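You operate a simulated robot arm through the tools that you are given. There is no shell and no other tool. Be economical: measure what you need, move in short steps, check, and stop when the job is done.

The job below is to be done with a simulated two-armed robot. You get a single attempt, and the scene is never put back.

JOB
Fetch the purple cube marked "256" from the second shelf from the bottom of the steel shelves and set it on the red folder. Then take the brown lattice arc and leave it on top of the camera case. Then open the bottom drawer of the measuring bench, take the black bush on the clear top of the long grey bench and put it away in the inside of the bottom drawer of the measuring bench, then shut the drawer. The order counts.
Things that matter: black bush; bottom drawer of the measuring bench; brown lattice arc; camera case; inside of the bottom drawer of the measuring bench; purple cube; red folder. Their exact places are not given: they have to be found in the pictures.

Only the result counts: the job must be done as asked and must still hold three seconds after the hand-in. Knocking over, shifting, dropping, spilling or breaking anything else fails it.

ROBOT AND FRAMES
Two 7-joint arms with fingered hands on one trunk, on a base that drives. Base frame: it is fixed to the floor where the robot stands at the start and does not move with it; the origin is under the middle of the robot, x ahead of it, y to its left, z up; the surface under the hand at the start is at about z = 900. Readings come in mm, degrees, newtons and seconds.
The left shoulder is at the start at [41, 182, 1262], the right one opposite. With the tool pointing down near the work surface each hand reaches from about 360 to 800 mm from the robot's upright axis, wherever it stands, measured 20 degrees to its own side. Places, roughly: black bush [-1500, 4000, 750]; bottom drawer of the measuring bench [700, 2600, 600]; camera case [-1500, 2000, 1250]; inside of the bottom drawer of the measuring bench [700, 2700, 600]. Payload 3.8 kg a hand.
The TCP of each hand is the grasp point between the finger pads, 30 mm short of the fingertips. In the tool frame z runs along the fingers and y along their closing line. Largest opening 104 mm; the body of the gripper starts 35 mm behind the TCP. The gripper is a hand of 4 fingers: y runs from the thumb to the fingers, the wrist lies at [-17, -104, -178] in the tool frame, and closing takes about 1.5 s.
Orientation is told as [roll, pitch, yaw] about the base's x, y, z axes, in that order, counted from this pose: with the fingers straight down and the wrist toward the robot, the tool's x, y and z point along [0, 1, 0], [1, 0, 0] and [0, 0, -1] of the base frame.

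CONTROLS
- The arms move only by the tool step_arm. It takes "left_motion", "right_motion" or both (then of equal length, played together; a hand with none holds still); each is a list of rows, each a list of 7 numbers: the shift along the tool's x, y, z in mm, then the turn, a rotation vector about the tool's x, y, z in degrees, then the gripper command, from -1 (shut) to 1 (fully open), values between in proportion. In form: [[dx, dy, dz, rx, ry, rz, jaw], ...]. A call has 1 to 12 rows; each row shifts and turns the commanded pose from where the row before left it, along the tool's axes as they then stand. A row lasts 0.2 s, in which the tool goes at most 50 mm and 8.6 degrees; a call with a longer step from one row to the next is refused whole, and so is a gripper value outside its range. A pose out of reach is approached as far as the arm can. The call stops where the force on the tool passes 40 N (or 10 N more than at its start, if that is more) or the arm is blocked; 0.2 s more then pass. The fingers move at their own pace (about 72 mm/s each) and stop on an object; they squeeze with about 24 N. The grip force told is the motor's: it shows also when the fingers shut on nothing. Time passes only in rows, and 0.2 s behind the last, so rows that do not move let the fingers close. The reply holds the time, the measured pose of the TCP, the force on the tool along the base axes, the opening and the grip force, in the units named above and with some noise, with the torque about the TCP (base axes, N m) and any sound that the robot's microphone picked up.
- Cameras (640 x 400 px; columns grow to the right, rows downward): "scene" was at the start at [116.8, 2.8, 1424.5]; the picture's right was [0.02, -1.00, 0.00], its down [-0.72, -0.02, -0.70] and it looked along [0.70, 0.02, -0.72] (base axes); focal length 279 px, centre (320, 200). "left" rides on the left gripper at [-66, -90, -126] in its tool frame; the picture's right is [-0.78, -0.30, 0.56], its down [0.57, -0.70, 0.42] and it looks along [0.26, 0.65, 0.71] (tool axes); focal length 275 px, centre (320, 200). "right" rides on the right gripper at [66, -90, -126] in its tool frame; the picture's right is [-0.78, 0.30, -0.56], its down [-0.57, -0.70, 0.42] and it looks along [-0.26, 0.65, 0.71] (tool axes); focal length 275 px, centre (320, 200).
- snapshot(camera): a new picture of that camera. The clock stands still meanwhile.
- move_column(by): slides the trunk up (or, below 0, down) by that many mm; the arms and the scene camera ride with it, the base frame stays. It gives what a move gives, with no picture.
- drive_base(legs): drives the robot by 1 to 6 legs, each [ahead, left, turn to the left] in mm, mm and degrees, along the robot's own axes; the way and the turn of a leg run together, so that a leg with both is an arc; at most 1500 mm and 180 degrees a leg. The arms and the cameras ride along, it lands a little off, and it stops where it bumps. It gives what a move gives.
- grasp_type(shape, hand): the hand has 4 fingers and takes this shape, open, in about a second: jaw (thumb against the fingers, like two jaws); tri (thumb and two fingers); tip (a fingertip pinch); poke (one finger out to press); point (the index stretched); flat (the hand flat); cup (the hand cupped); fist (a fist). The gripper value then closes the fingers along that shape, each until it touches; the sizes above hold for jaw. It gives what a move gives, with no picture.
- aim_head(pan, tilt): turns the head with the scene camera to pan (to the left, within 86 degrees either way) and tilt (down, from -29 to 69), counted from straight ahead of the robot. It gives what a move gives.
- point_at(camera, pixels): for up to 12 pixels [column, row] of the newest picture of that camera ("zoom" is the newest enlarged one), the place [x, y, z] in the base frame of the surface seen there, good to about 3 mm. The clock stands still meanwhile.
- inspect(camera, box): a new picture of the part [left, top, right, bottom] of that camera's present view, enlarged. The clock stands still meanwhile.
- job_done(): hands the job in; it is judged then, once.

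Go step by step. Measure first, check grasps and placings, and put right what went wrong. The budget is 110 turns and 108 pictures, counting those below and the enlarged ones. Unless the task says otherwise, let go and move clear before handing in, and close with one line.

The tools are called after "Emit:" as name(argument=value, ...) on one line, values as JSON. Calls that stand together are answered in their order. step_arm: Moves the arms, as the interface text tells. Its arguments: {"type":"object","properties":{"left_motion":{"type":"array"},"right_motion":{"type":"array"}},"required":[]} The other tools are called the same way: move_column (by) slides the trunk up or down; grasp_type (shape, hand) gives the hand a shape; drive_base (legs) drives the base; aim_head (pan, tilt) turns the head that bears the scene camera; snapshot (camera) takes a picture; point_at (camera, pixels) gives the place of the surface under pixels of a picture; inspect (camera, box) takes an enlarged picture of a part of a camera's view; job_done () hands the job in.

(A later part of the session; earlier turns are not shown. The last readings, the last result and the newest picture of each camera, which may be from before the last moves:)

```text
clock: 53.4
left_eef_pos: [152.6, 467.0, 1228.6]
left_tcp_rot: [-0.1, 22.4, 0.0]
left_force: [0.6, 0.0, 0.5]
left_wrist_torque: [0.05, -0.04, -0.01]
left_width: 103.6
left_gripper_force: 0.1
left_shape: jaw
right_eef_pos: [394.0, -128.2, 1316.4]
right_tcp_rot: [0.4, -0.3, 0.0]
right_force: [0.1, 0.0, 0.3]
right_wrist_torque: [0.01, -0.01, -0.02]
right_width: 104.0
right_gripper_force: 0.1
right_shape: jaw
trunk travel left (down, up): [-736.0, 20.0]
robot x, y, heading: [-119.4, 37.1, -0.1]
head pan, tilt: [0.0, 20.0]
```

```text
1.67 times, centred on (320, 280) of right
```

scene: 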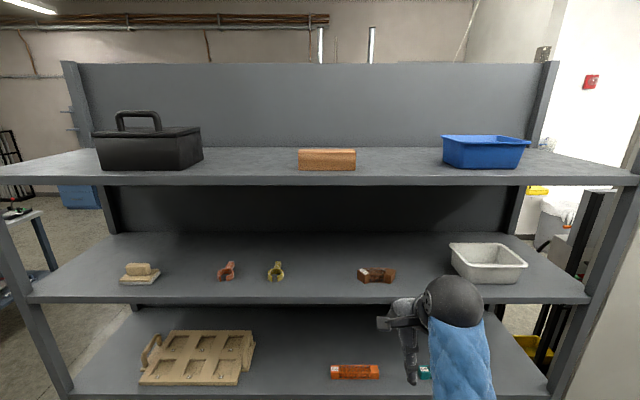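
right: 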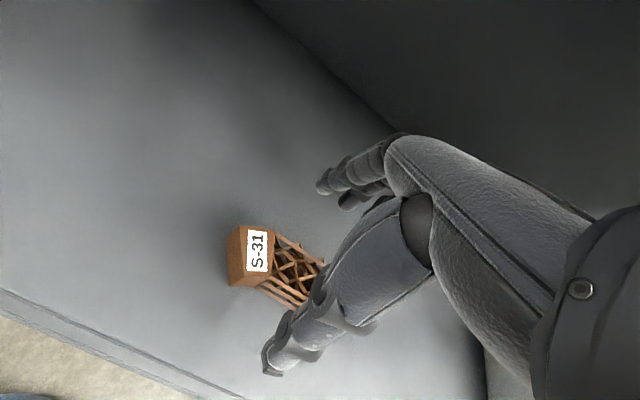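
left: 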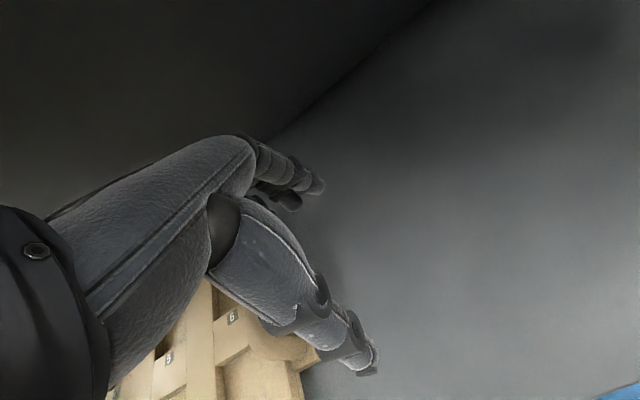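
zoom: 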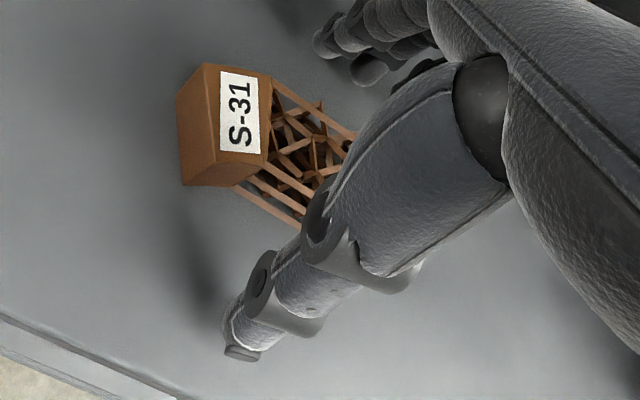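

I go 4 mm lower and close, then lift 25 mm.

Emit:
step_arm(right_motion=[[0, 0, 3.5, 0, 0, 0, 1], [0, 0, 0, 0, 0, 0, -1], [0, 0, 0, 0, 0, 0, -1], [0, 0, 0, 0, 0, 0, -1], [0, 0, 0, 0, 0, 0, -1], [0, 0, 0, 0, 0, 0, -1], [0, 0, 0, 0, 0, 0, -1], [0, 0, 0, 0, 0, 0, -1], [0, 0, 0, 0, 0, 0, -1]])

Emit:
inspect(camera="right", box=[200, 160, 440, 400])

```text
clock: 55.4
left_eef_pos: [151.0, 466.5, 1229.5]
left_tcp_rot: [-0.1, 22.5, 0.1]
left_force: [0.8, -0.5, 0.3]
left_wrist_torque: [-0.03, -0.01, 0.02]
left_width: 103.7
left_gripper_force: 0.1
left_shape: jaw
right_eef_pos: [391.9, -128.1, 1312.4]
right_tcp_rot: [0.3, -0.2, 0.0]
right_force: [2.3, 0.8, 6.4]
right_wrist_torque: [-0.02, -0.08, 0.01]
right_width: 30.4
right_gripper_force: 24.3
right_shape: jaw
trunk travel left (down, up): [-736.0, 20.0]
robot x, y, heading: [-121.9, 33.2, -0.1]
head pan, tilt: [0.0, 20.0]
```

```text
1.67 times, centred on (320, 280) of right
```

zoom: 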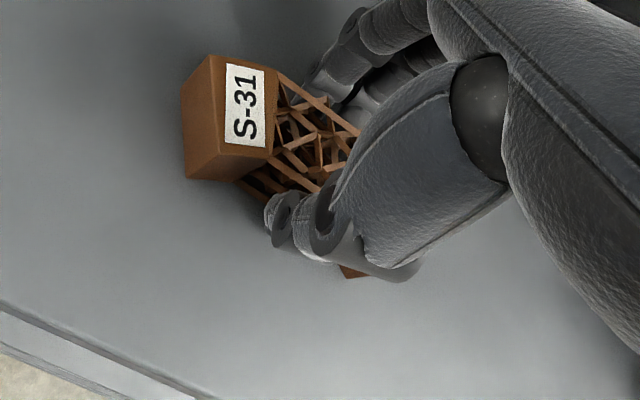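

Gripped at 30 mm. Lift 30 mm and check.

Emit:
step_arm(right_motion=[[0, 0, -6, 0, 0, 0, -1], [0, 0, -12, 0, 0, 0, -1], [0, 0, -14, 0, 0, 0, -1], [0, 0, 0, 0, 0, 0, -1]])

Emit:
inspect(camera="right", box=[200, 160, 440, 400])

```text
clock: 56.4
left_eef_pos: [151.8, 465.2, 1229.2]
left_tcp_rot: [-0.1, 22.5, 0.1]
left_force: [0.8, 0.3, 0.0]
left_wrist_torque: [0.01, 0.04, 0.0]
left_width: 103.8
left_gripper_force: 0.1
left_shape: jaw
right_eef_pos: [391.3, -126.1, 1342.6]
right_tcp_rot: [0.5, 0.0, 0.1]
right_force: [-0.1, 1.0, -0.7]
right_wrist_torque: [-0.01, 0.02, 0.01]
right_width: 30.7
right_gripper_force: 24.1
right_shape: jaw
trunk travel left (down, up): [-736.0, 20.0]
robot x, y, heading: [-122.5, 32.7, 0.2]
head pan, tilt: [0.0, 20.0]
```

```text
1.67 times, centred on (320, 280) of right
```

zoom: 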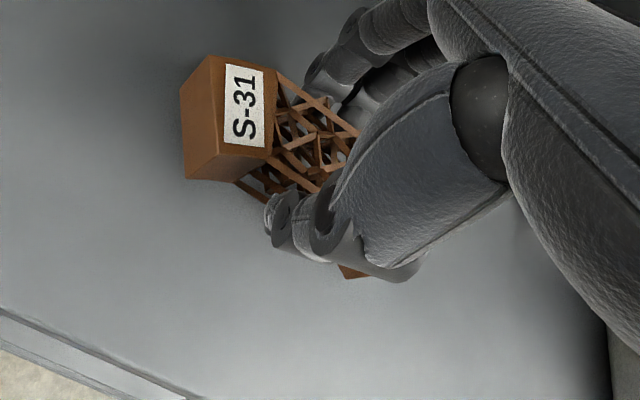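

Arc is held. I back out and look to the left for the camera case.

Emit:
drive_base(legs=[[-330, 0, 0]])

Emit:
aim_head(pan=86, tilt=40)

Emit:
snapshot(camera="scene")

Emit:
point_at(camera="scene", pixels=[[20, 240], [100, 250], [60, 180], [110, 190], [150, 190], [100, 60], [150, 160], [300, 150], [220, 130], [160, 260], [80, 290], [40, 60]])

```text
clock: 58.5
left_eef_pos: [-177.4, 464.2, 1228.3]
left_tcp_rot: [0.0, 22.5, 0.0]
left_force: [0.2, -0.8, -0.3]
left_wrist_torque: [0.0, 0.01, 0.0]
left_width: 103.8
left_gripper_force: 0.0
left_shape: jaw
right_eef_pos: [62.5, -130.2, 1344.4]
right_tcp_rot: [0.5, 0.0, -0.1]
right_force: [-0.2, -1.1, -0.7]
right_wrist_torque: [0.03, 0.01, -0.01]
right_width: 30.8
right_gripper_force: 23.8
right_shape: jaw
trunk travel left (down, up): [-736.0, 20.0]
robot x, y, heading: [-449.9, 32.8, -0.1]
head pan, tilt: [0.0, 20.0]
```

```text
clock: 60.1
left_eef_pos: [-177.0, 465.0, 1228.4]
left_tcp_rot: [-0.1, 22.5, 0.0]
left_force: [0.6, -0.5, -0.2]
left_wrist_torque: [0.01, 0.04, 0.01]
left_width: 103.7
left_gripper_force: 0.1
left_shape: jaw
right_eef_pos: [62.4, -129.7, 1343.7]
right_tcp_rot: [0.5, 0.0, -0.1]
right_force: [0.0, 0.9, -0.8]
right_wrist_torque: [0.04, -0.01, 0.0]
right_width: 30.3
right_gripper_force: 24.0
right_shape: jaw
trunk travel left (down, up): [-736.0, 20.0]
robot x, y, heading: [-449.4, 35.2, 0.1]
head pan, tilt: [85.9, 40.0]
```

```text
75 pictures are left
```

scene: 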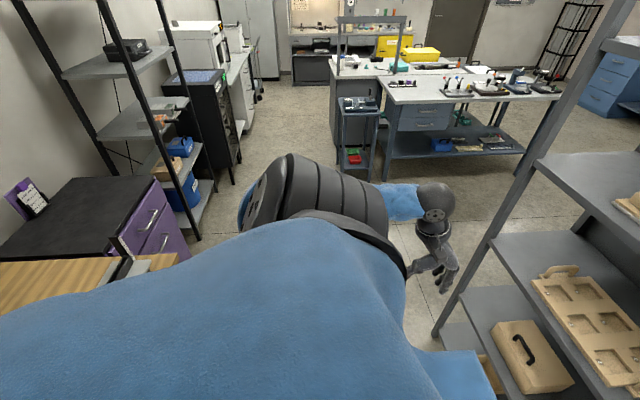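

```text
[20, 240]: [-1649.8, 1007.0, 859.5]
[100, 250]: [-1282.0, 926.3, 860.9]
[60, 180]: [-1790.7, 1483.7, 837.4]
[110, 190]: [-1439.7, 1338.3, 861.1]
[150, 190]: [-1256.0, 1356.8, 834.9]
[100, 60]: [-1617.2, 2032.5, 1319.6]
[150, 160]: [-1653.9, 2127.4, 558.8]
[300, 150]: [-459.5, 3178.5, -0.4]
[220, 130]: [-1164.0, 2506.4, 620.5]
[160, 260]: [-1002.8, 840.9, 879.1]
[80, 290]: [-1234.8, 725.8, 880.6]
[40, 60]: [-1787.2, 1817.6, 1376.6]
```

The aisle (x ≈ -1000..312) is free; the camera case is on the rack near [-1617,2032,1320]. I drive left along the aisle, then turn toward the rack in open floor.

Emit:
drive_base(legs=[[50, 1400, 0], [0, 250, 0]])

Emit:
aim_head(pan=30, tilt=35)

Emit:
snapshot(camera="scene")

```text
clock: 68.5
left_eef_pos: [-120.6, 2095.7, 1229.8]
left_tcp_rot: [0.0, 22.5, -0.4]
left_force: [-0.6, -0.7, 0.4]
left_wrist_torque: [-0.02, -0.02, -0.04]
left_width: 103.6
left_gripper_force: 0.0
left_shape: jaw
right_eef_pos: [115.6, 1500.4, 1343.0]
right_tcp_rot: [0.5, -0.1, -0.3]
right_force: [0.0, 0.1, -1.1]
right_wrist_torque: [0.0, -0.03, 0.0]
right_width: 30.4
right_gripper_force: 23.6
right_shape: jaw
trunk travel left (down, up): [-736.0, 20.0]
robot x, y, heading: [-395.9, 1665.4, -0.2]
head pan, tilt: [85.9, 40.0]
```

```text
clock: 69.7
left_eef_pos: [-121.6, 2096.1, 1229.0]
left_tcp_rot: [-0.1, 22.5, -0.3]
left_force: [-0.3, 1.0, 0.4]
left_wrist_torque: [0.05, 0.01, 0.02]
left_width: 103.7
left_gripper_force: 0.1
left_shape: jaw
right_eef_pos: [115.8, 1499.6, 1344.0]
right_tcp_rot: [0.6, 0.0, -0.3]
right_force: [0.5, 0.4, -0.6]
right_wrist_torque: [-0.03, -0.01, 0.04]
right_width: 30.6
right_gripper_force: 24.1
right_shape: jaw
trunk travel left (down, up): [-736.0, 20.0]
robot x, y, heading: [-396.5, 1664.0, -0.4]
head pan, tilt: [30.0, 35.0]
```

```text
74 pictures are left
```

scene: 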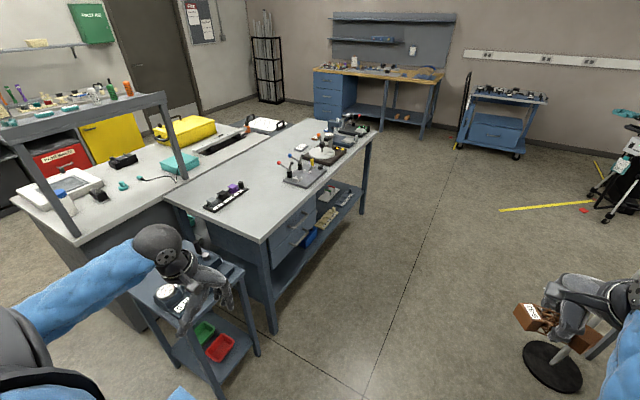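

I see a trolley near (190,310), a benches with drawers (290,235), and a black disc (550,365). I measure them for turning clearance.

Emit:
point_at(camera="scene", pixels=[[550, 370], [215, 395], [260, 350], [240, 270], [160, 290], [272, 330], [290, 230], [305, 240], [265, 240], [345, 130], [200, 205], [80, 235]])

```text
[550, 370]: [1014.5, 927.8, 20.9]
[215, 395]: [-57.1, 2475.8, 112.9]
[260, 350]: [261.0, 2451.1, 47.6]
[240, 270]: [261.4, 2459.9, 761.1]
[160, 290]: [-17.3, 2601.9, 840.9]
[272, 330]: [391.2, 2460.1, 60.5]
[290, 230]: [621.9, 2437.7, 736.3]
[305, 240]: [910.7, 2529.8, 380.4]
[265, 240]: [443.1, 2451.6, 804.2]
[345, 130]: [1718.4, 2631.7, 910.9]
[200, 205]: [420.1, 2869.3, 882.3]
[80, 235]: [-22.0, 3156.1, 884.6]
```

Clear. I turn 180° left in place to face the rack.

Emit:
drive_base(legs=[[-50, 0, 90], [0, 0, 90]])

Emit:
aim_head(pan=-20, tilt=35)

Emit:
snapshot(camera="scene")

```text
clock: 77.7
left_eef_pos: [-707.1, 1209.2, 1228.3]
left_tcp_rot: [-0.1, 22.5, 179.1]
left_force: [-0.8, 0.9, 0.5]
left_wrist_torque: [0.01, 0.0, 0.01]
left_width: 103.8
left_gripper_force: 0.0
left_shape: jaw
right_eef_pos: [-936.5, 1806.2, 1342.5]
right_tcp_rot: [0.5, 0.0, 178.8]
right_force: [-0.3, 0.8, -0.2]
right_wrist_torque: [0.01, 0.01, 0.02]
right_width: 30.1
right_gripper_force: 23.6
right_shape: jaw
trunk travel left (down, up): [-736.0, 20.0]
robot x, y, heading: [-427.0, 1637.0, 179.0]
head pan, tilt: [30.0, 35.0]
```

```text
clock: 78.9
left_eef_pos: [-708.0, 1208.8, 1229.0]
left_tcp_rot: [-0.1, 22.6, 178.9]
left_force: [0.0, -0.6, 0.4]
left_wrist_torque: [-0.02, 0.0, 0.01]
left_width: 103.5
left_gripper_force: 0.1
left_shape: jaw
right_eef_pos: [-935.7, 1807.6, 1343.3]
right_tcp_rot: [0.5, -0.1, 179.0]
right_force: [-0.6, -0.7, -0.2]
right_wrist_torque: [0.03, 0.02, 0.02]
right_width: 30.0
right_gripper_force: 23.5
right_shape: jaw
trunk travel left (down, up): [-736.0, 20.0]
robot x, y, heading: [-426.3, 1635.1, 179.1]
head pan, tilt: [-20.0, 35.0]
```

```text
73 pictures are left
```

scene: 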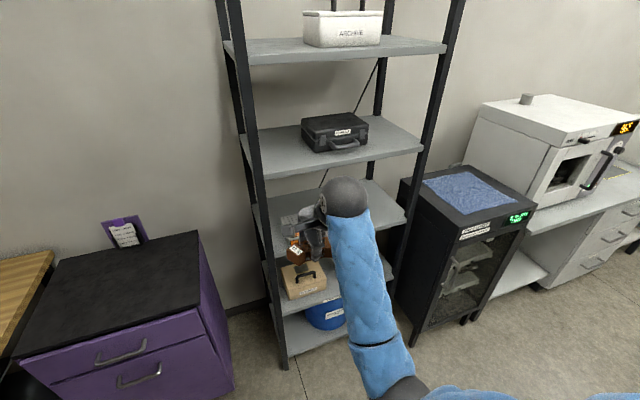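

The camera case is at (335,132) on a rack shelf. I zoom in and measure it.

Emit:
inspect(camera="scene", box=[220, 30, 460, 180])

Emit:
point_at(camera="scene", pixels=[[320, 118], [350, 115], [305, 122], [365, 124], [312, 148], [340, 148], [335, 180], [250, 180], [420, 150], [335, 62], [335, 125], [430, 120]])

```text
2.67 times, centred on (340, 105) of scene
```

zoom: 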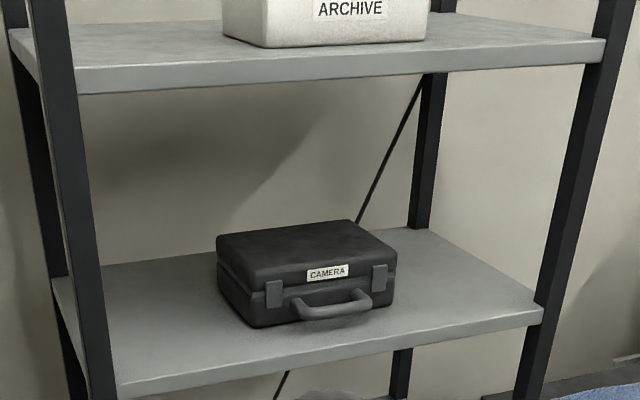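

```text
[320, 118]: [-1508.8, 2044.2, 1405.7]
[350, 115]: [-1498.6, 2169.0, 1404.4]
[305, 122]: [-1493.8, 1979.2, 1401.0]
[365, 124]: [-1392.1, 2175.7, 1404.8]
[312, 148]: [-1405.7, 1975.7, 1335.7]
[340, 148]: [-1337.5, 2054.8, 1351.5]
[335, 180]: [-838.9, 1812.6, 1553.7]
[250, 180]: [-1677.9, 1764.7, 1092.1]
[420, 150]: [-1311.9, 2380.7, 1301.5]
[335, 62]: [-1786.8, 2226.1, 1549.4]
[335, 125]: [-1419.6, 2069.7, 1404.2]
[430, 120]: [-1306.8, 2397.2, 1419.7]
```

Case top is z≈1404, x −1520..−1390, y 1975..2185. I check the shelf above and posts, and raise/extend the right hand in open space.

Emit:
point_at(camera="scene", pixels=[[346, 57], [300, 61], [346, 61], [265, 200], [255, 130], [200, 260], [215, 330]])

Emit:
step_arm(right_motion=[[0, 0, -30, 0, 0, 0, -1], [0, 0, -30, 0, 0, 0, -1], [0, 0, -30, 0, 0, 0, -1], [0, 0, -30, 0, 0, 0, -1], [0, 32, 0, 0, 0, 0, -1], [0, 32, 0, 0, 0, 0, -1], [0, 32, 0, 0, 0, 0, -1], [0, 32, 0, 0, 0, 0, -1]])

Emit:
snapshot(camera="right")

Emit:
snapshot(camera="scene")

```text
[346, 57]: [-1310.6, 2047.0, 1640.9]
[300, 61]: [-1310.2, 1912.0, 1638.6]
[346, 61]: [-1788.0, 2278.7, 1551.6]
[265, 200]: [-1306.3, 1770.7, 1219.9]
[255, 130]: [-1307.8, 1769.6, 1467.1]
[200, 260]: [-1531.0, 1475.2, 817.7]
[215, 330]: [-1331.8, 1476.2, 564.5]
```

```text
clock: 80.7
left_eef_pos: [-708.2, 1208.8, 1229.0]
left_tcp_rot: [0.1, 22.6, 178.9]
left_force: [0.3, 0.5, 0.9]
left_wrist_torque: [-0.02, -0.05, -0.03]
left_width: 103.9
left_gripper_force: 0.1
left_shape: jaw
right_eef_pos: [-1068.8, 1810.5, 1462.1]
right_tcp_rot: [0.4, 0.0, 178.9]
right_force: [-0.5, 0.1, -0.6]
right_wrist_torque: [0.0, 0.0, -0.01]
right_width: 29.8
right_gripper_force: 24.1
right_shape: jaw
trunk travel left (down, up): [-736.0, 20.0]
robot x, y, heading: [-425.7, 1635.0, 179.2]
head pan, tilt: [-20.0, 35.0]
```

```text
71 pictures are left
```

right: 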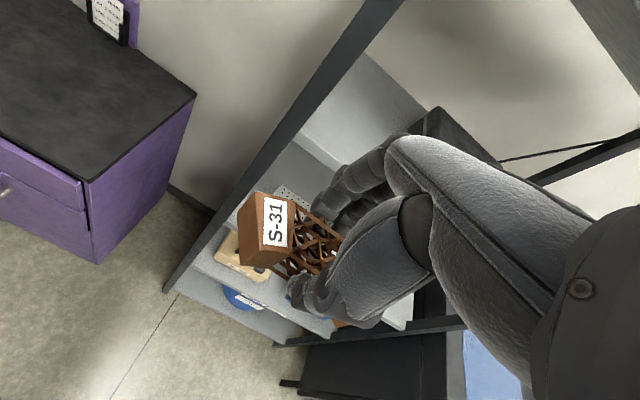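

```text
70 pictures are left
```

scene: 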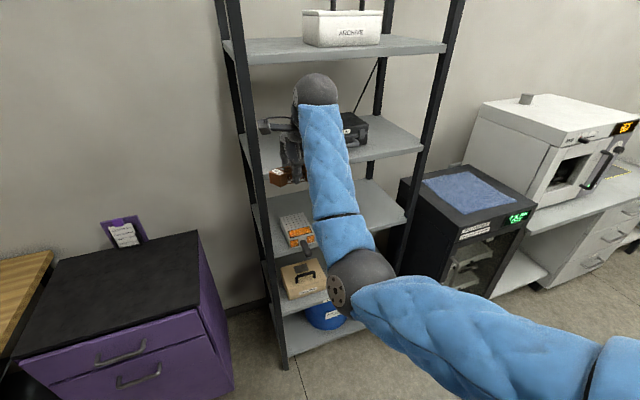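

The upper shelf underside is ≈1636, so a vertical hand wouldn't fit; I tilt the hand 18° fingers-forward, which lowers the wrist, and shift sideways first.

Emit:
step_arm(right_motion=[[0, 0, 0, -6, 0, 0, -1], [0, 0, 0, -6, 0, 0, -1], [0, 0, 0, -6, 0, 0, -1], [0, 0, 0, 0, 0, 0, -1]])

Emit:
drive_base(legs=[[0, -270, 1]])

Emit:
snapshot(camera="scene")

Emit:
snapshot(camera="right")

```text
clock: 81.7
left_eef_pos: [-708.7, 1207.9, 1228.4]
left_tcp_rot: [-0.1, 22.5, 178.9]
left_force: [0.1, -0.5, -0.8]
left_wrist_torque: [-0.03, -0.01, -0.01]
left_width: 103.7
left_gripper_force: 0.1
left_shape: jaw
right_eef_pos: [-1065.6, 1808.9, 1462.2]
right_tcp_rot: [0.5, -18.0, 178.8]
right_force: [-0.5, -0.5, 0.1]
right_wrist_torque: [0.01, 0.02, -0.01]
right_width: 30.1
right_gripper_force: 24.1
right_shape: jaw
trunk travel left (down, up): [-736.0, 20.0]
robot x, y, heading: [-429.4, 1634.3, 179.1]
head pan, tilt: [-20.0, 35.0]
```

```text
clock: 83.6
left_eef_pos: [-699.6, 1474.7, 1227.8]
left_tcp_rot: [-0.1, 22.4, -179.9]
left_force: [0.5, 0.4, 0.7]
left_wrist_torque: [0.04, -0.03, -0.01]
left_width: 103.8
left_gripper_force: 0.0
left_shape: jaw
right_eef_pos: [-1066.1, 2069.1, 1463.4]
right_tcp_rot: [0.5, -18.0, 179.9]
right_force: [-1.1, -1.0, -1.2]
right_wrist_torque: [-0.02, 0.01, 0.02]
right_width: 30.2
right_gripper_force: 23.7
right_shape: jaw
trunk travel left (down, up): [-736.0, 20.0]
robot x, y, heading: [-426.5, 1904.5, -179.9]
head pan, tilt: [-20.0, 35.0]
```

```text
69 pictures are left
```

scene: 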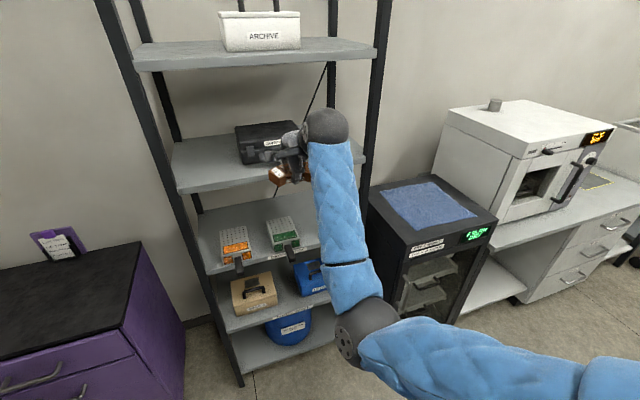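

```text
68 pictures are left
```

right: 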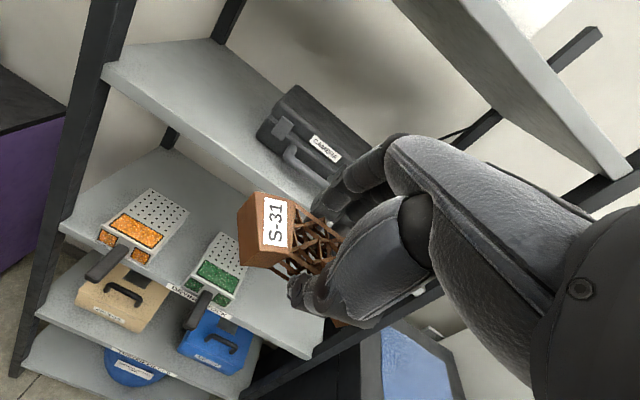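

Emit:
point_at(camera="scene", pixels=[[325, 111], [330, 125], [360, 325], [345, 330], [248, 128], [270, 126], [290, 122], [375, 60], [360, 200], [440, 190]])

```text
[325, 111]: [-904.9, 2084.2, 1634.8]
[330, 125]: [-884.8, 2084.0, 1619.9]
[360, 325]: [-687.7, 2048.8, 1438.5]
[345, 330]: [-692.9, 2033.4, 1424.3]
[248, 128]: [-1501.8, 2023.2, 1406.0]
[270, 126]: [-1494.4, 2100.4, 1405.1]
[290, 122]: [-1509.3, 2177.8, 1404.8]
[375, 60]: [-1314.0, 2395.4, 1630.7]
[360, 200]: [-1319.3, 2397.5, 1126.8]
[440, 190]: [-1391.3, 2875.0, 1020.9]
```

Ball top is 172 above the TCP. I lower to 1456 and drive forward 372 mm.

Emit:
step_arm(right_motion=[[0, -2.2, 6.7, 0, 0, 0, -1], [0, 0, 0, 0, 0, 0, -1]])

Emit:
drive_base(legs=[[372, -8, 0]])

Emit:
snapshot(camera="scene")

Emit:
snapshot(camera="right")

```text
clock: 84.2
left_eef_pos: [-697.2, 1476.2, 1228.6]
left_tcp_rot: [0.1, 22.4, -179.9]
left_force: [-0.1, -0.2, 0.2]
left_wrist_torque: [0.0, 0.04, 0.0]
left_width: 104.2
left_gripper_force: 0.1
left_shape: jaw
right_eef_pos: [-1066.4, 2069.4, 1456.3]
right_tcp_rot: [0.5, -18.1, 180.0]
right_force: [0.2, -0.6, -1.0]
right_wrist_torque: [0.05, 0.02, 0.0]
right_width: 30.1
right_gripper_force: 23.9
right_shape: jaw
trunk travel left (down, up): [-736.0, 20.0]
robot x, y, heading: [-424.4, 1907.9, -180.1]
head pan, tilt: [-20.0, 35.0]
```

```text
clock: 86.6
left_eef_pos: [-1061.5, 1480.2, 1228.1]
left_tcp_rot: [-0.2, 22.5, -179.8]
left_force: [-0.6, -0.7, 0.3]
left_wrist_torque: [0.0, 0.01, -0.02]
left_width: 103.9
left_gripper_force: 0.1
left_shape: jaw
right_eef_pos: [-1431.6, 2075.3, 1456.4]
right_tcp_rot: [0.5, -17.9, -180.0]
right_force: [-0.7, 0.1, -1.3]
right_wrist_torque: [-0.01, 0.02, 0.02]
right_width: 29.8
right_gripper_force: 24.3
right_shape: jaw
trunk travel left (down, up): [-736.0, 20.0]
robot x, y, heading: [-792.2, 1912.2, -179.7]
head pan, tilt: [-20.0, 35.0]
```

```text
67 pictures are left
```

scene: 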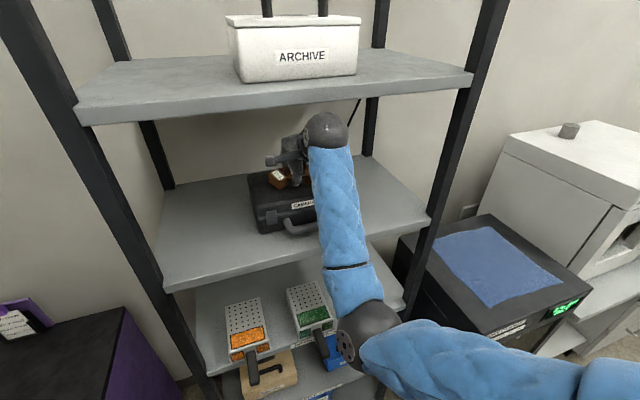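

```text
66 pictures are left
```

right: 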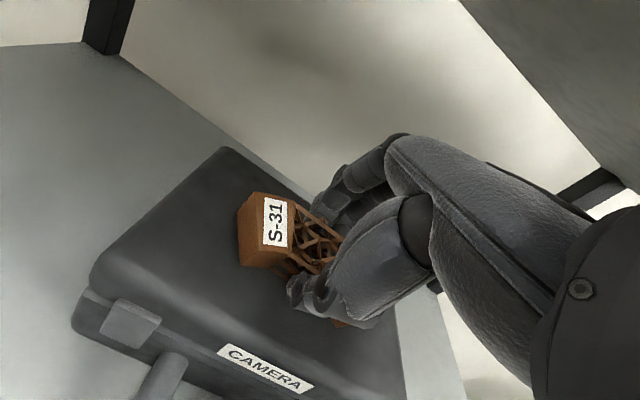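

Arc is over the case. I move 18 mm deeper and lower toward contact.

Emit:
step_arm(right_motion=[[0, 17, 5.6, 0, 0, 0, -1], [0, -1.5, 4.8, 0, 0, 0, -1], [0, -1.2, 3.8, 0, 0, 0, -1], [0, -0.6, 1.9, 0, 0, 0, -1], [0, 0, 0, 0, 0, 0, -1]])

Emit:
inspect(camera="scene", box=[220, 110, 380, 250])

```text
clock: 87.8
left_eef_pos: [-1063.0, 1480.4, 1228.2]
left_tcp_rot: [-0.1, 22.5, -179.8]
left_force: [0.5, -0.3, -0.4]
left_wrist_torque: [0.0, 0.05, 0.0]
left_width: 104.0
left_gripper_force: 0.0
left_shape: jaw
right_eef_pos: [-1450.7, 2075.2, 1445.3]
right_tcp_rot: [0.5, -18.0, -179.8]
right_force: [-0.6, 0.0, -0.4]
right_wrist_torque: [-0.01, -0.01, -0.02]
right_width: 30.0
right_gripper_force: 23.6
right_shape: jaw
trunk travel left (down, up): [-736.0, 20.0]
robot x, y, heading: [-791.4, 1912.5, -179.6]
head pan, tilt: [-20.0, 35.0]
```

```text
2.86 times, centred on (300, 180) of scene
```

zoom: 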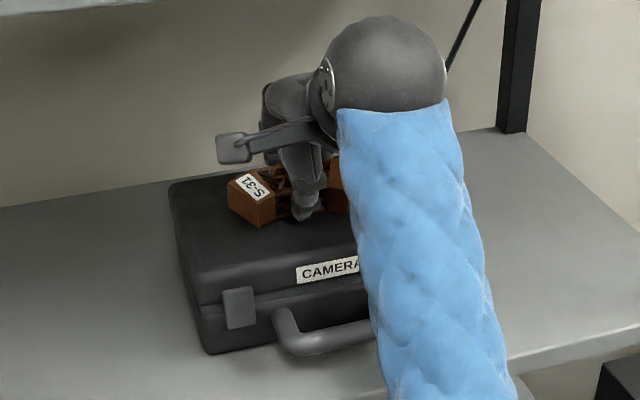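

Continue lowering in 1.5 mm steps until contact.

Emit:
step_arm(right_motion=[[0, -0.5, 1.4, 0, 0, 0, -1], [0, -0.5, 1.4, 0, 0, 0, -1], [0, 0, 0, 0, 0, 0, -1]])

Emit:
step_arm(right_motion=[[0, -0.5, 1.4, 0, 0, 0, -1], [0, 0, 0, 0, 0, 0, -1]])

```text
clock: 88.6
left_eef_pos: [-1061.7, 1481.7, 1228.8]
left_tcp_rot: [-0.1, 22.5, -179.8]
left_force: [-0.8, -0.1, -0.3]
left_wrist_torque: [0.0, -0.03, 0.01]
left_width: 103.6
left_gripper_force: 0.0
left_shape: jaw
right_eef_pos: [-1451.1, 2073.9, 1442.8]
right_tcp_rot: [0.5, -18.1, -180.0]
right_force: [-1.8, -0.2, 6.3]
right_wrist_torque: [0.14, -0.06, 0.04]
right_width: 30.4
right_gripper_force: 24.4
right_shape: jaw
trunk travel left (down, up): [-736.0, 20.0]
robot x, y, heading: [-795.2, 1916.4, -179.6]
head pan, tilt: [-20.0, 35.0]
```

```text
clock: 89.2
left_eef_pos: [-1061.6, 1481.0, 1229.0]
left_tcp_rot: [-0.1, 22.5, -179.7]
left_force: [-0.6, 0.6, 1.2]
left_wrist_torque: [0.0, 0.02, 0.03]
left_width: 103.5
left_gripper_force: 0.1
left_shape: jaw
right_eef_pos: [-1450.3, 2074.4, 1443.2]
right_tcp_rot: [0.5, -18.3, -179.9]
right_force: [-1.5, 0.7, 10.9]
right_wrist_torque: [0.02, -0.1, 0.01]
right_width: 31.1
right_gripper_force: 24.1
right_shape: jaw
trunk travel left (down, up): [-736.0, 20.0]
robot x, y, heading: [-791.7, 1911.5, -179.8]
head pan, tilt: [-20.0, 35.0]
```

Contact. I open gradually, then fully, and raise slightly.

Emit:
step_arm(right_motion=[[0, 0, 0, 0, 0, 0, -0.35], [0, 0, 0, 0, 0, 0, -0.3], [0, 0, 0, 0, 0, 0, -0.2], [0, 0, 0, 0, 0, 0, 0], [0, 0, 0, 0, 0, 0, 0.4], [0, 0, 0, 0, 0, 0, 0.9], [0, 0, 0, 0, 0, 0, 0.9]])

Emit:
inspect(camera="scene", box=[220, 110, 380, 250])

Emit:
snapshot(camera="right")

```text
clock: 90.8
left_eef_pos: [-1060.8, 1482.4, 1229.5]
left_tcp_rot: [-0.1, 22.5, -179.8]
left_force: [-0.2, 0.9, 0.4]
left_wrist_torque: [0.01, -0.01, -0.02]
left_width: 103.8
left_gripper_force: 0.1
left_shape: jaw
right_eef_pos: [-1450.5, 2073.2, 1447.7]
right_tcp_rot: [0.6, -19.0, -180.1]
right_force: [-7.2, 0.6, 30.2]
right_wrist_torque: [-0.17, -0.32, -0.05]
right_width: 93.6
right_gripper_force: 0.1
right_shape: jaw
trunk travel left (down, up): [-736.0, 20.0]
robot x, y, heading: [-794.1, 1912.9, -179.5]
head pan, tilt: [-20.0, 35.0]
```

```text
2.86 times, centred on (300, 180) of scene
```

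zoom: 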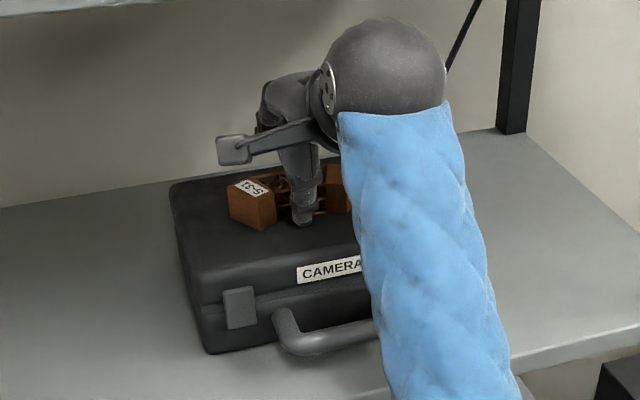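

```text
63 pictures are left
```

right: 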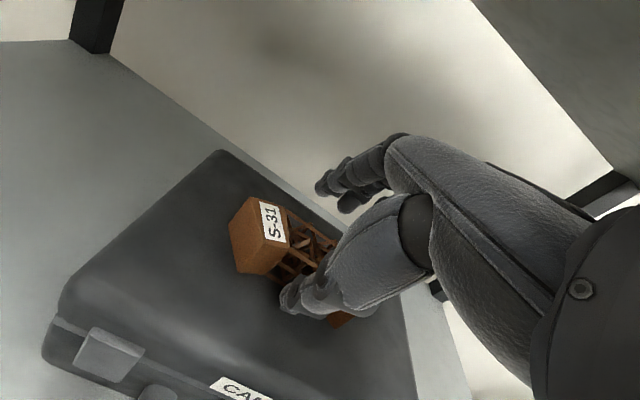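

The arc is free but the thumb presses the case; I lift while tilting the hand further forward so fingers clear the arc without the wrist hitting the shelf above.

Emit:
step_arm(right_motion=[[0, 1.9, -5.7, 0, 0, 0, 0.9], [0, -3.2, -9.5, -7, 0, 0, 0.9], [0, -2.1, -9.8, -7, 0, 0, 0.9], [0, -0.9, -10, -7, 0, 0, 0.9], [0, 0, 0, 0, 0, 0, 0.9]])

Emit:
snapshot(camera="right")

Emit:
inspect(camera="scene", box=[220, 110, 380, 250])

```text
clock: 92.0
left_eef_pos: [-1061.8, 1481.1, 1228.6]
left_tcp_rot: [-0.1, 22.5, -179.8]
left_force: [0.3, -0.1, -0.1]
left_wrist_torque: [-0.01, 0.0, -0.03]
left_width: 103.5
left_gripper_force: 0.1
left_shape: jaw
right_eef_pos: [-1432.1, 2075.6, 1470.5]
right_tcp_rot: [0.6, -38.9, 179.8]
right_force: [0.5, 0.1, 0.0]
right_wrist_torque: [0.0, 0.01, -0.03]
right_width: 98.5
right_gripper_force: 0.1
right_shape: jaw
trunk travel left (down, up): [-736.0, 20.0]
robot x, y, heading: [-791.7, 1913.5, -179.8]
head pan, tilt: [-20.0, 35.0]
```

```text
62 pictures are left
```

right: 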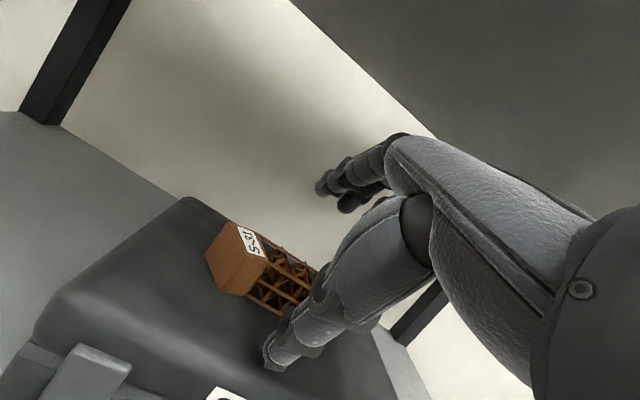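

```text
2.86 times, centred on (300, 180) of scene
```

zoom: 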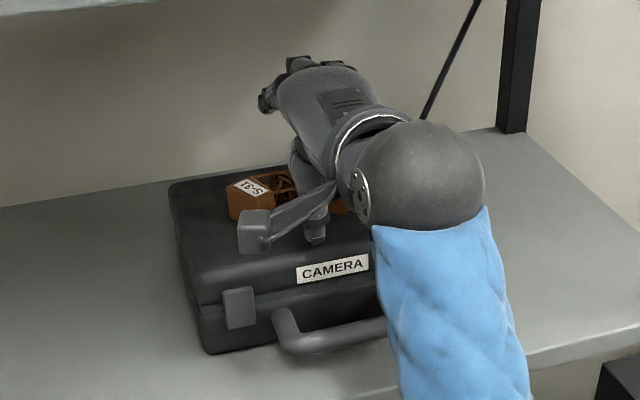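

Hand is clear of the arc. Lift 20 mm more and drive back.

Emit:
step_arm(right_motion=[[0, 6.3, -7.8, 0, 0, 0, 0.9], [0, 6.3, -7.8, 0, 0, 0, 0.9]])

Emit:
drive_base(legs=[[-350, 0, 0]])

Emit:
inspect(camera="scene", box=[160, 70, 360, 195])

```text
clock: 92.6
left_eef_pos: [-1061.7, 1481.2, 1229.6]
left_tcp_rot: [-0.1, 22.5, -179.8]
left_force: [0.6, -0.5, -0.4]
left_wrist_torque: [0.01, -0.02, -0.03]
left_width: 103.9
left_gripper_force: 0.0
left_shape: jaw
right_eef_pos: [-1430.9, 2074.2, 1491.2]
right_tcp_rot: [0.7, -39.1, 179.8]
right_force: [0.3, 0.6, 0.2]
right_wrist_torque: [0.01, -0.01, 0.02]
right_width: 98.3
right_gripper_force: 0.1
right_shape: jaw
trunk travel left (down, up): [-736.0, 20.0]
robot x, y, heading: [-788.5, 1909.2, -179.9]
head pan, tilt: [-20.0, 35.0]
```

```text
clock: 94.8
left_eef_pos: [-717.5, 1481.8, 1227.9]
left_tcp_rot: [-0.1, 22.4, -179.7]
left_force: [-0.6, 0.9, -0.1]
left_wrist_torque: [0.03, 0.03, 0.01]
left_width: 103.8
left_gripper_force: 0.0
left_shape: jaw
right_eef_pos: [-1085.6, 2076.3, 1490.4]
right_tcp_rot: [0.7, -39.0, 179.8]
right_force: [-0.2, 0.0, -1.3]
right_wrist_torque: [0.01, 0.0, -0.02]
right_width: 98.6
right_gripper_force: 0.0
right_shape: jaw
trunk travel left (down, up): [-736.0, 20.0]
robot x, y, heading: [-449.4, 1914.3, -179.5]
head pan, tilt: [-20.0, 35.0]
```

```text
3.20 times, centred on (260, 132) of scene
```

zoom: 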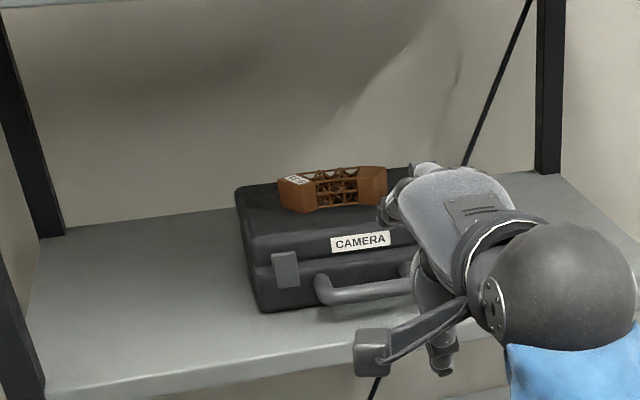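

Arc rests flat on the camera case. I straighten and retract the right hand, then drive to view the drawer bench.

Emit:
step_arm(right_motion=[[0, 0, 0, 7.8, 0, 0, 1], [0, 0, 0, 7.8, 0, 0, 1], [0, 0, 0, 7.8, 0, 0, 1], [0, 0, 0, 7.8, 0, 0, 1], [0, 0, 0, 7.8, 0, 0, 1], [0, -40, 20, 0, 0, 0, 1], [0, -40, 20, 0, 0, 0, 1], [0, -40, 20, 0, 0, 0, 1], [0, -40, 20, 0, 0, 0, 1]])

Emit:
drive_base(legs=[[0, 300, 0], [0, 0, -90], [0, -1000, 0]])

Emit:
move_column(by=-320)

Emit:
aim_head(pan=0, tilt=35)

Emit:
snapshot(camera="scene")

```text
clock: 96.8
left_eef_pos: [-713.9, 1482.1, 1228.7]
left_tcp_rot: [0.1, 22.5, -179.8]
left_force: [0.1, 0.4, -1.1]
left_wrist_torque: [0.02, 0.0, 0.0]
left_width: 103.7
left_gripper_force: 0.1
left_shape: jaw
right_eef_pos: [-924.9, 2077.3, 1408.3]
right_tcp_rot: [0.5, -0.1, -179.7]
right_force: [0.2, -0.1, 0.3]
right_wrist_torque: [0.02, 0.04, 0.0]
right_width: 103.7
right_gripper_force: 0.0
right_shape: jaw
trunk travel left (down, up): [-736.0, 20.0]
robot x, y, heading: [-441.9, 1915.7, -179.9]
head pan, tilt: [-20.0, 35.0]
```

```text
clock: 107.5
left_eef_pos: [122.8, 1890.1, 1229.3]
left_tcp_rot: [-0.2, 22.5, 90.1]
left_force: [-0.3, -0.2, 0.3]
left_wrist_torque: [-0.05, 0.0, 0.0]
left_width: 103.8
left_gripper_force: 0.1
left_shape: jaw
right_eef_pos: [719.6, 2098.5, 1408.3]
right_tcp_rot: [0.5, 0.0, 90.1]
right_force: [0.0, 0.2, 0.5]
right_wrist_torque: [0.0, -0.02, -0.03]
right_width: 103.8
right_gripper_force: 0.0
right_shape: jaw
trunk travel left (down, up): [-736.0, 20.0]
robot x, y, heading: [551.4, 1624.0, 90.1]
head pan, tilt: [-20.0, 35.0]
```

```text
clock: 110.7
left_eef_pos: [123.2, 1889.3, 909.1]
left_tcp_rot: [-0.1, 22.6, 90.1]
left_force: [0.1, 0.0, -0.9]
left_wrist_torque: [0.0, -0.01, -0.03]
left_width: 103.9
left_gripper_force: 0.0
left_shape: jaw
right_eef_pos: [751.0, 2103.5, 1085.0]
right_tcp_rot: [-3.7, -0.2, 87.8]
right_force: [0.3, -0.9, -0.3]
right_wrist_torque: [-0.01, 0.01, 0.02]
right_width: 103.5
right_gripper_force: 0.0
right_shape: jaw
trunk travel left (down, up): [-416.0, 340.0]
robot x, y, heading: [555.1, 1618.6, 90.0]
head pan, tilt: [-20.0, 35.0]
```

```text
clock: 111.5
left_eef_pos: [122.1, 1890.2, 907.6]
left_tcp_rot: [-0.1, 22.4, 90.2]
left_force: [-0.1, 0.0, -0.1]
left_wrist_torque: [0.02, 0.01, 0.04]
left_width: 103.6
left_gripper_force: 0.0
left_shape: jaw
right_eef_pos: [750.2, 2103.8, 1084.8]
right_tcp_rot: [-3.4, -0.4, 87.7]
right_force: [0.1, 0.2, 0.1]
right_wrist_torque: [0.02, 0.0, 0.01]
right_width: 103.8
right_gripper_force: 0.1
right_shape: jaw
trunk travel left (down, up): [-416.0, 340.0]
robot x, y, heading: [552.7, 1620.4, 90.1]
head pan, tilt: [0.0, 35.0]
```

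```text
59 pictures are left
```

scene: 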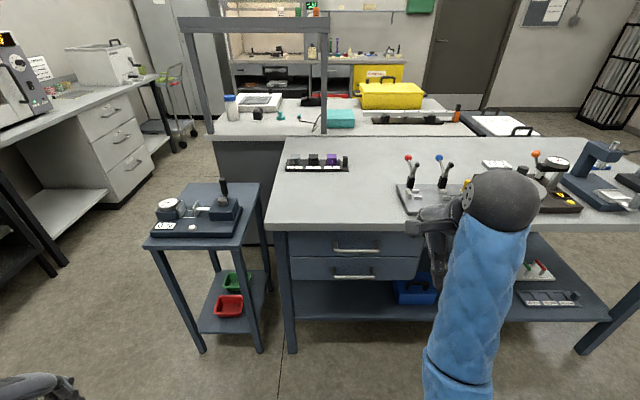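

The measuring bench has two drawers with handles at (355,248) and (352,274). I zoom and measure.

Emit:
inspect(camera="scene", box=[260, 200, 460, 325])

Emit:
point_at(camera="zoom", pixels=[[290, 230], [240, 238], [345, 235], [290, 150], [110, 195], [110, 250], [490, 195], [200, 250], [150, 225], [290, 262], [300, 90], [498, 290]])

```text
3.20 times, centred on (360, 262) of scene
```

zoom: 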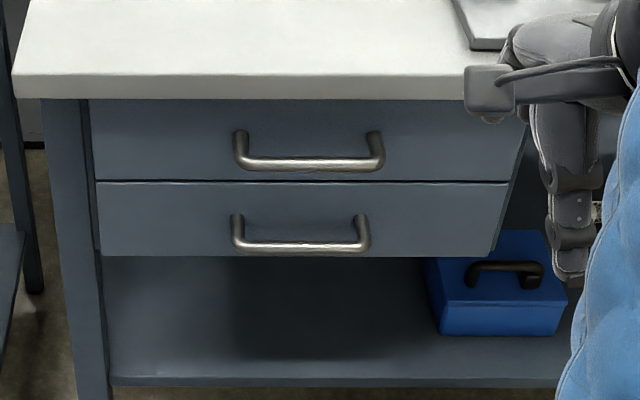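

```text
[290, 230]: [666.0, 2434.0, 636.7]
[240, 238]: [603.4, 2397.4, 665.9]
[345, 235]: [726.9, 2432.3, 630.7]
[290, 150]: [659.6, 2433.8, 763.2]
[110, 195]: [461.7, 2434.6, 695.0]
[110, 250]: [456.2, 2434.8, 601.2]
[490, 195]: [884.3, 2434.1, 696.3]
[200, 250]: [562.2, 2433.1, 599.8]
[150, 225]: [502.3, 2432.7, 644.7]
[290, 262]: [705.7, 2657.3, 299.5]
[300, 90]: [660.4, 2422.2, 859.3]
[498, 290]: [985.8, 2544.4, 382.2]
```

Bottom handle bar sits ≈37 mm proud of the face (y≈2397) at x≈600–745. I measure the bar precisely and lower the trunk 250.

Emit:
point_at(camera="zoom", pixels=[[270, 245], [300, 246], [330, 246], [355, 246], [236, 225], [363, 225], [300, 162], [260, 162], [300, 240], [300, 250]])

Emit:
move_column(by=-250)

Emit:
snapshot(camera="scene")

```text
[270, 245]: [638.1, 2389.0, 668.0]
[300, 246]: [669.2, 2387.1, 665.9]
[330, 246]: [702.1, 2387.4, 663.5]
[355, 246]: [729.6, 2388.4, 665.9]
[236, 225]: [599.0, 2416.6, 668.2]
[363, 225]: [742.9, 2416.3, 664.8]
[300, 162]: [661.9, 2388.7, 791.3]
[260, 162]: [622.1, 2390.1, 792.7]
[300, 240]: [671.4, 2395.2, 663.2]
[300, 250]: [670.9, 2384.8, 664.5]
```

```text
clock: 114.1
left_eef_pos: [124.6, 1890.8, 658.3]
left_tcp_rot: [0.1, 22.5, 90.3]
left_force: [-0.1, -0.4, -0.9]
left_wrist_torque: [0.0, 0.0, -0.01]
left_width: 103.8
left_gripper_force: 0.0
left_shape: jaw
right_eef_pos: [761.2, 2132.2, 756.1]
right_tcp_rot: [-5.9, 9.6, 86.9]
right_force: [0.3, 0.4, -0.4]
right_wrist_torque: [-0.01, -0.02, 0.0]
right_width: 103.6
right_gripper_force: 0.1
right_shape: jaw
trunk travel left (down, up): [-166.0, 590.0]
robot x, y, heading: [556.3, 1618.4, 90.4]
head pan, tilt: [0.0, 35.0]
```

```text
57 pictures are left
```

scene: 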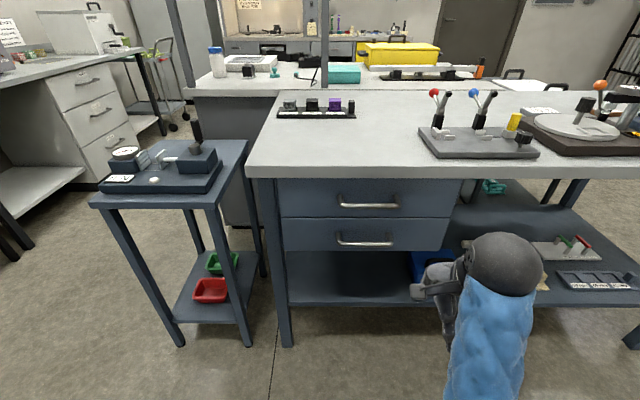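

Bar centre ≈ [671, 2391, 664]. I rotate the right hand so fingers point forward (pitch ≈ -75°), thumb below, fingers above.

Emit:
step_arm(right_motion=[[0, 0, 0, 0, 5.9, -3.3, 1], [0, 0, 0, -8.4, 0, 0, 1], [0, 0, 0, -8.4, 0, 0, 1], [0, 0, 0, -8.4, 0, 0, 1], [0, 0, 0, -8.4, 0, 0, 1], [0, 0, 0, -8.4, 0, 0, 1], [0, 0, 0, -8.4, 0, 0, 1], [0, 0, 0, -8.4, 0, 0, 1], [0, 0, 0, -8.4, 0, 0, 1], [0, 0, 0, -8.4, 0, 0, 1], [0, 0, 0, -8.4, 0, 0, 1], [0, 0, 0, 0, 0, 0, 1]])

Emit:
snapshot(camera="scene")

```text
clock: 114.9
left_eef_pos: [124.3, 1889.8, 659.1]
left_tcp_rot: [-0.1, 22.5, 90.2]
left_force: [0.4, -0.6, 0.4]
left_wrist_torque: [0.04, 0.02, 0.0]
left_width: 104.0
left_gripper_force: 0.1
left_shape: jaw
right_eef_pos: [782.5, 2178.4, 832.7]
right_tcp_rot: [1.6, -19.4, 90.8]
right_force: [1.2, -0.3, 0.3]
right_wrist_torque: [-0.01, -0.01, 0.01]
right_width: 104.2
right_gripper_force: 0.2
right_shape: jaw
right hand out of reach, approached as far as the arm can: row 1
trunk travel left (down, up): [-166.0, 590.0]
robot x, y, heading: [554.7, 1619.9, 90.1]
head pan, tilt: [0.0, 35.0]
stopped in row 4 (right hand): the arm was blocked; the commanded pose is now the measured one
```

```text
56 pictures are left
```

scene: 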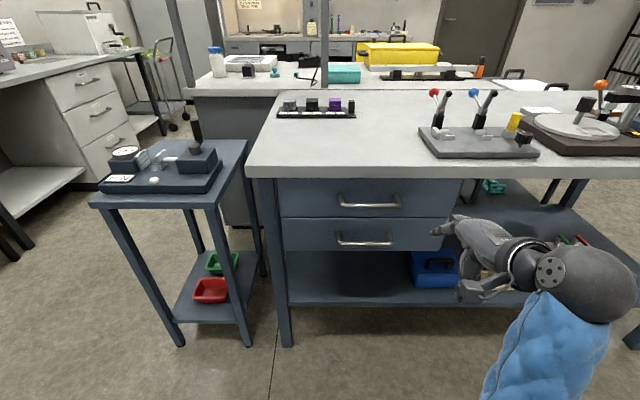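

The arm was blocked mid-rotation, so I move the hand forward/left and continue rotating gradually.

Emit:
step_arm(right_motion=[[12, 20, 8, 0, 0, 0, 1], [12, 20, 8, 0, 0, 0, 1], [12, 12, 8, -7, 0, 0, 1], [12, 9, 12, -7, 0, 0, 1], [12, 5, 12, -7, 0, 0, 1], [12, 0, 12, -7, 0, 0, 1], [12, -5, 5, -7, 0, 0, 1], [12, -5, 5, -7, 0, 0, 1]])

Emit:
snapshot(camera="scene")

```text
clock: 116.7
left_eef_pos: [124.2, 1890.4, 659.1]
left_tcp_rot: [-0.1, 22.4, 90.2]
left_force: [0.3, -0.2, 0.3]
left_wrist_torque: [-0.02, -0.01, 0.03]
left_width: 103.8
left_gripper_force: 0.2
left_shape: jaw
right_eef_pos: [702.5, 2294.5, 874.1]
right_tcp_rot: [-2.9, -67.8, 93.3]
right_force: [-0.2, 0.0, 0.3]
right_wrist_torque: [0.0, 0.02, -0.03]
right_width: 104.0
right_gripper_force: 0.1
right_shape: jaw
trunk travel left (down, up): [-166.0, 590.0]
robot x, y, heading: [556.1, 1618.7, 90.4]
head pan, tilt: [0.0, 35.0]
stopped in row 8 (right hand): the arm was blocked; the commanded pose is now the measured one
```

```text
55 pictures are left
```

scene: 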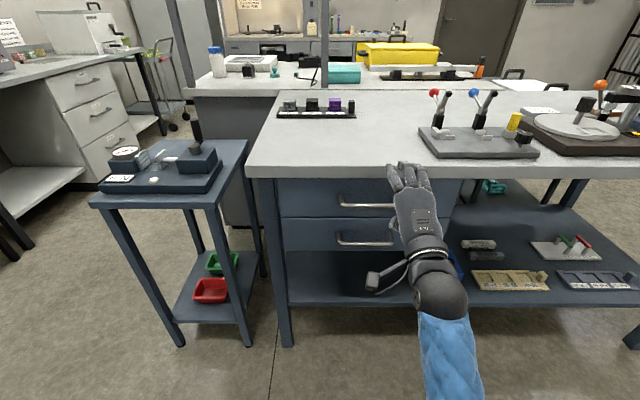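

Hand now points forward at z 874. I back the base 80 mm, lower the trunk 160 and recheck.

Emit:
drive_base(legs=[[-80, 0, 0]])

Emit:
move_column(by=-160)

Emit:
snapshot(camera="scene")

```text
clock: 117.8
left_eef_pos: [123.0, 1808.5, 657.8]
left_tcp_rot: [-0.1, 22.5, 90.2]
left_force: [1.0, -0.6, -0.6]
left_wrist_torque: [-0.01, -0.03, 0.01]
left_width: 103.9
left_gripper_force: 0.0
left_shape: jaw
right_eef_pos: [702.4, 2212.6, 874.4]
right_tcp_rot: [-2.9, -67.6, 93.4]
right_force: [-0.2, 0.5, 0.5]
right_wrist_torque: [0.04, -0.02, 0.03]
right_width: 103.8
right_gripper_force: 0.0
right_shape: jaw
trunk travel left (down, up): [-166.0, 590.0]
robot x, y, heading: [556.2, 1539.8, 90.2]
head pan, tilt: [0.0, 35.0]
```

```text
clock: 119.6
left_eef_pos: [121.8, 1808.3, 497.6]
left_tcp_rot: [-0.1, 22.6, 90.2]
left_force: [-0.9, -0.7, 0.1]
left_wrist_torque: [-0.01, 0.02, -0.02]
left_width: 103.9
left_gripper_force: 0.0
left_shape: jaw
right_eef_pos: [702.5, 2212.7, 715.6]
right_tcp_rot: [-3.1, -67.8, 93.6]
right_force: [-0.2, 0.4, -0.3]
right_wrist_torque: [-0.02, 0.0, 0.01]
right_width: 104.0
right_gripper_force: 0.1
right_shape: jaw
trunk travel left (down, up): [-6.0, 750.0]
robot x, y, heading: [553.2, 1539.4, 90.5]
head pan, tilt: [0.0, 35.0]
```

```text
54 pictures are left
```

scene: 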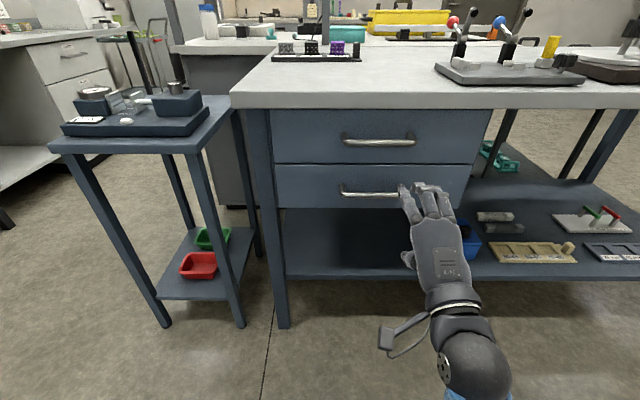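

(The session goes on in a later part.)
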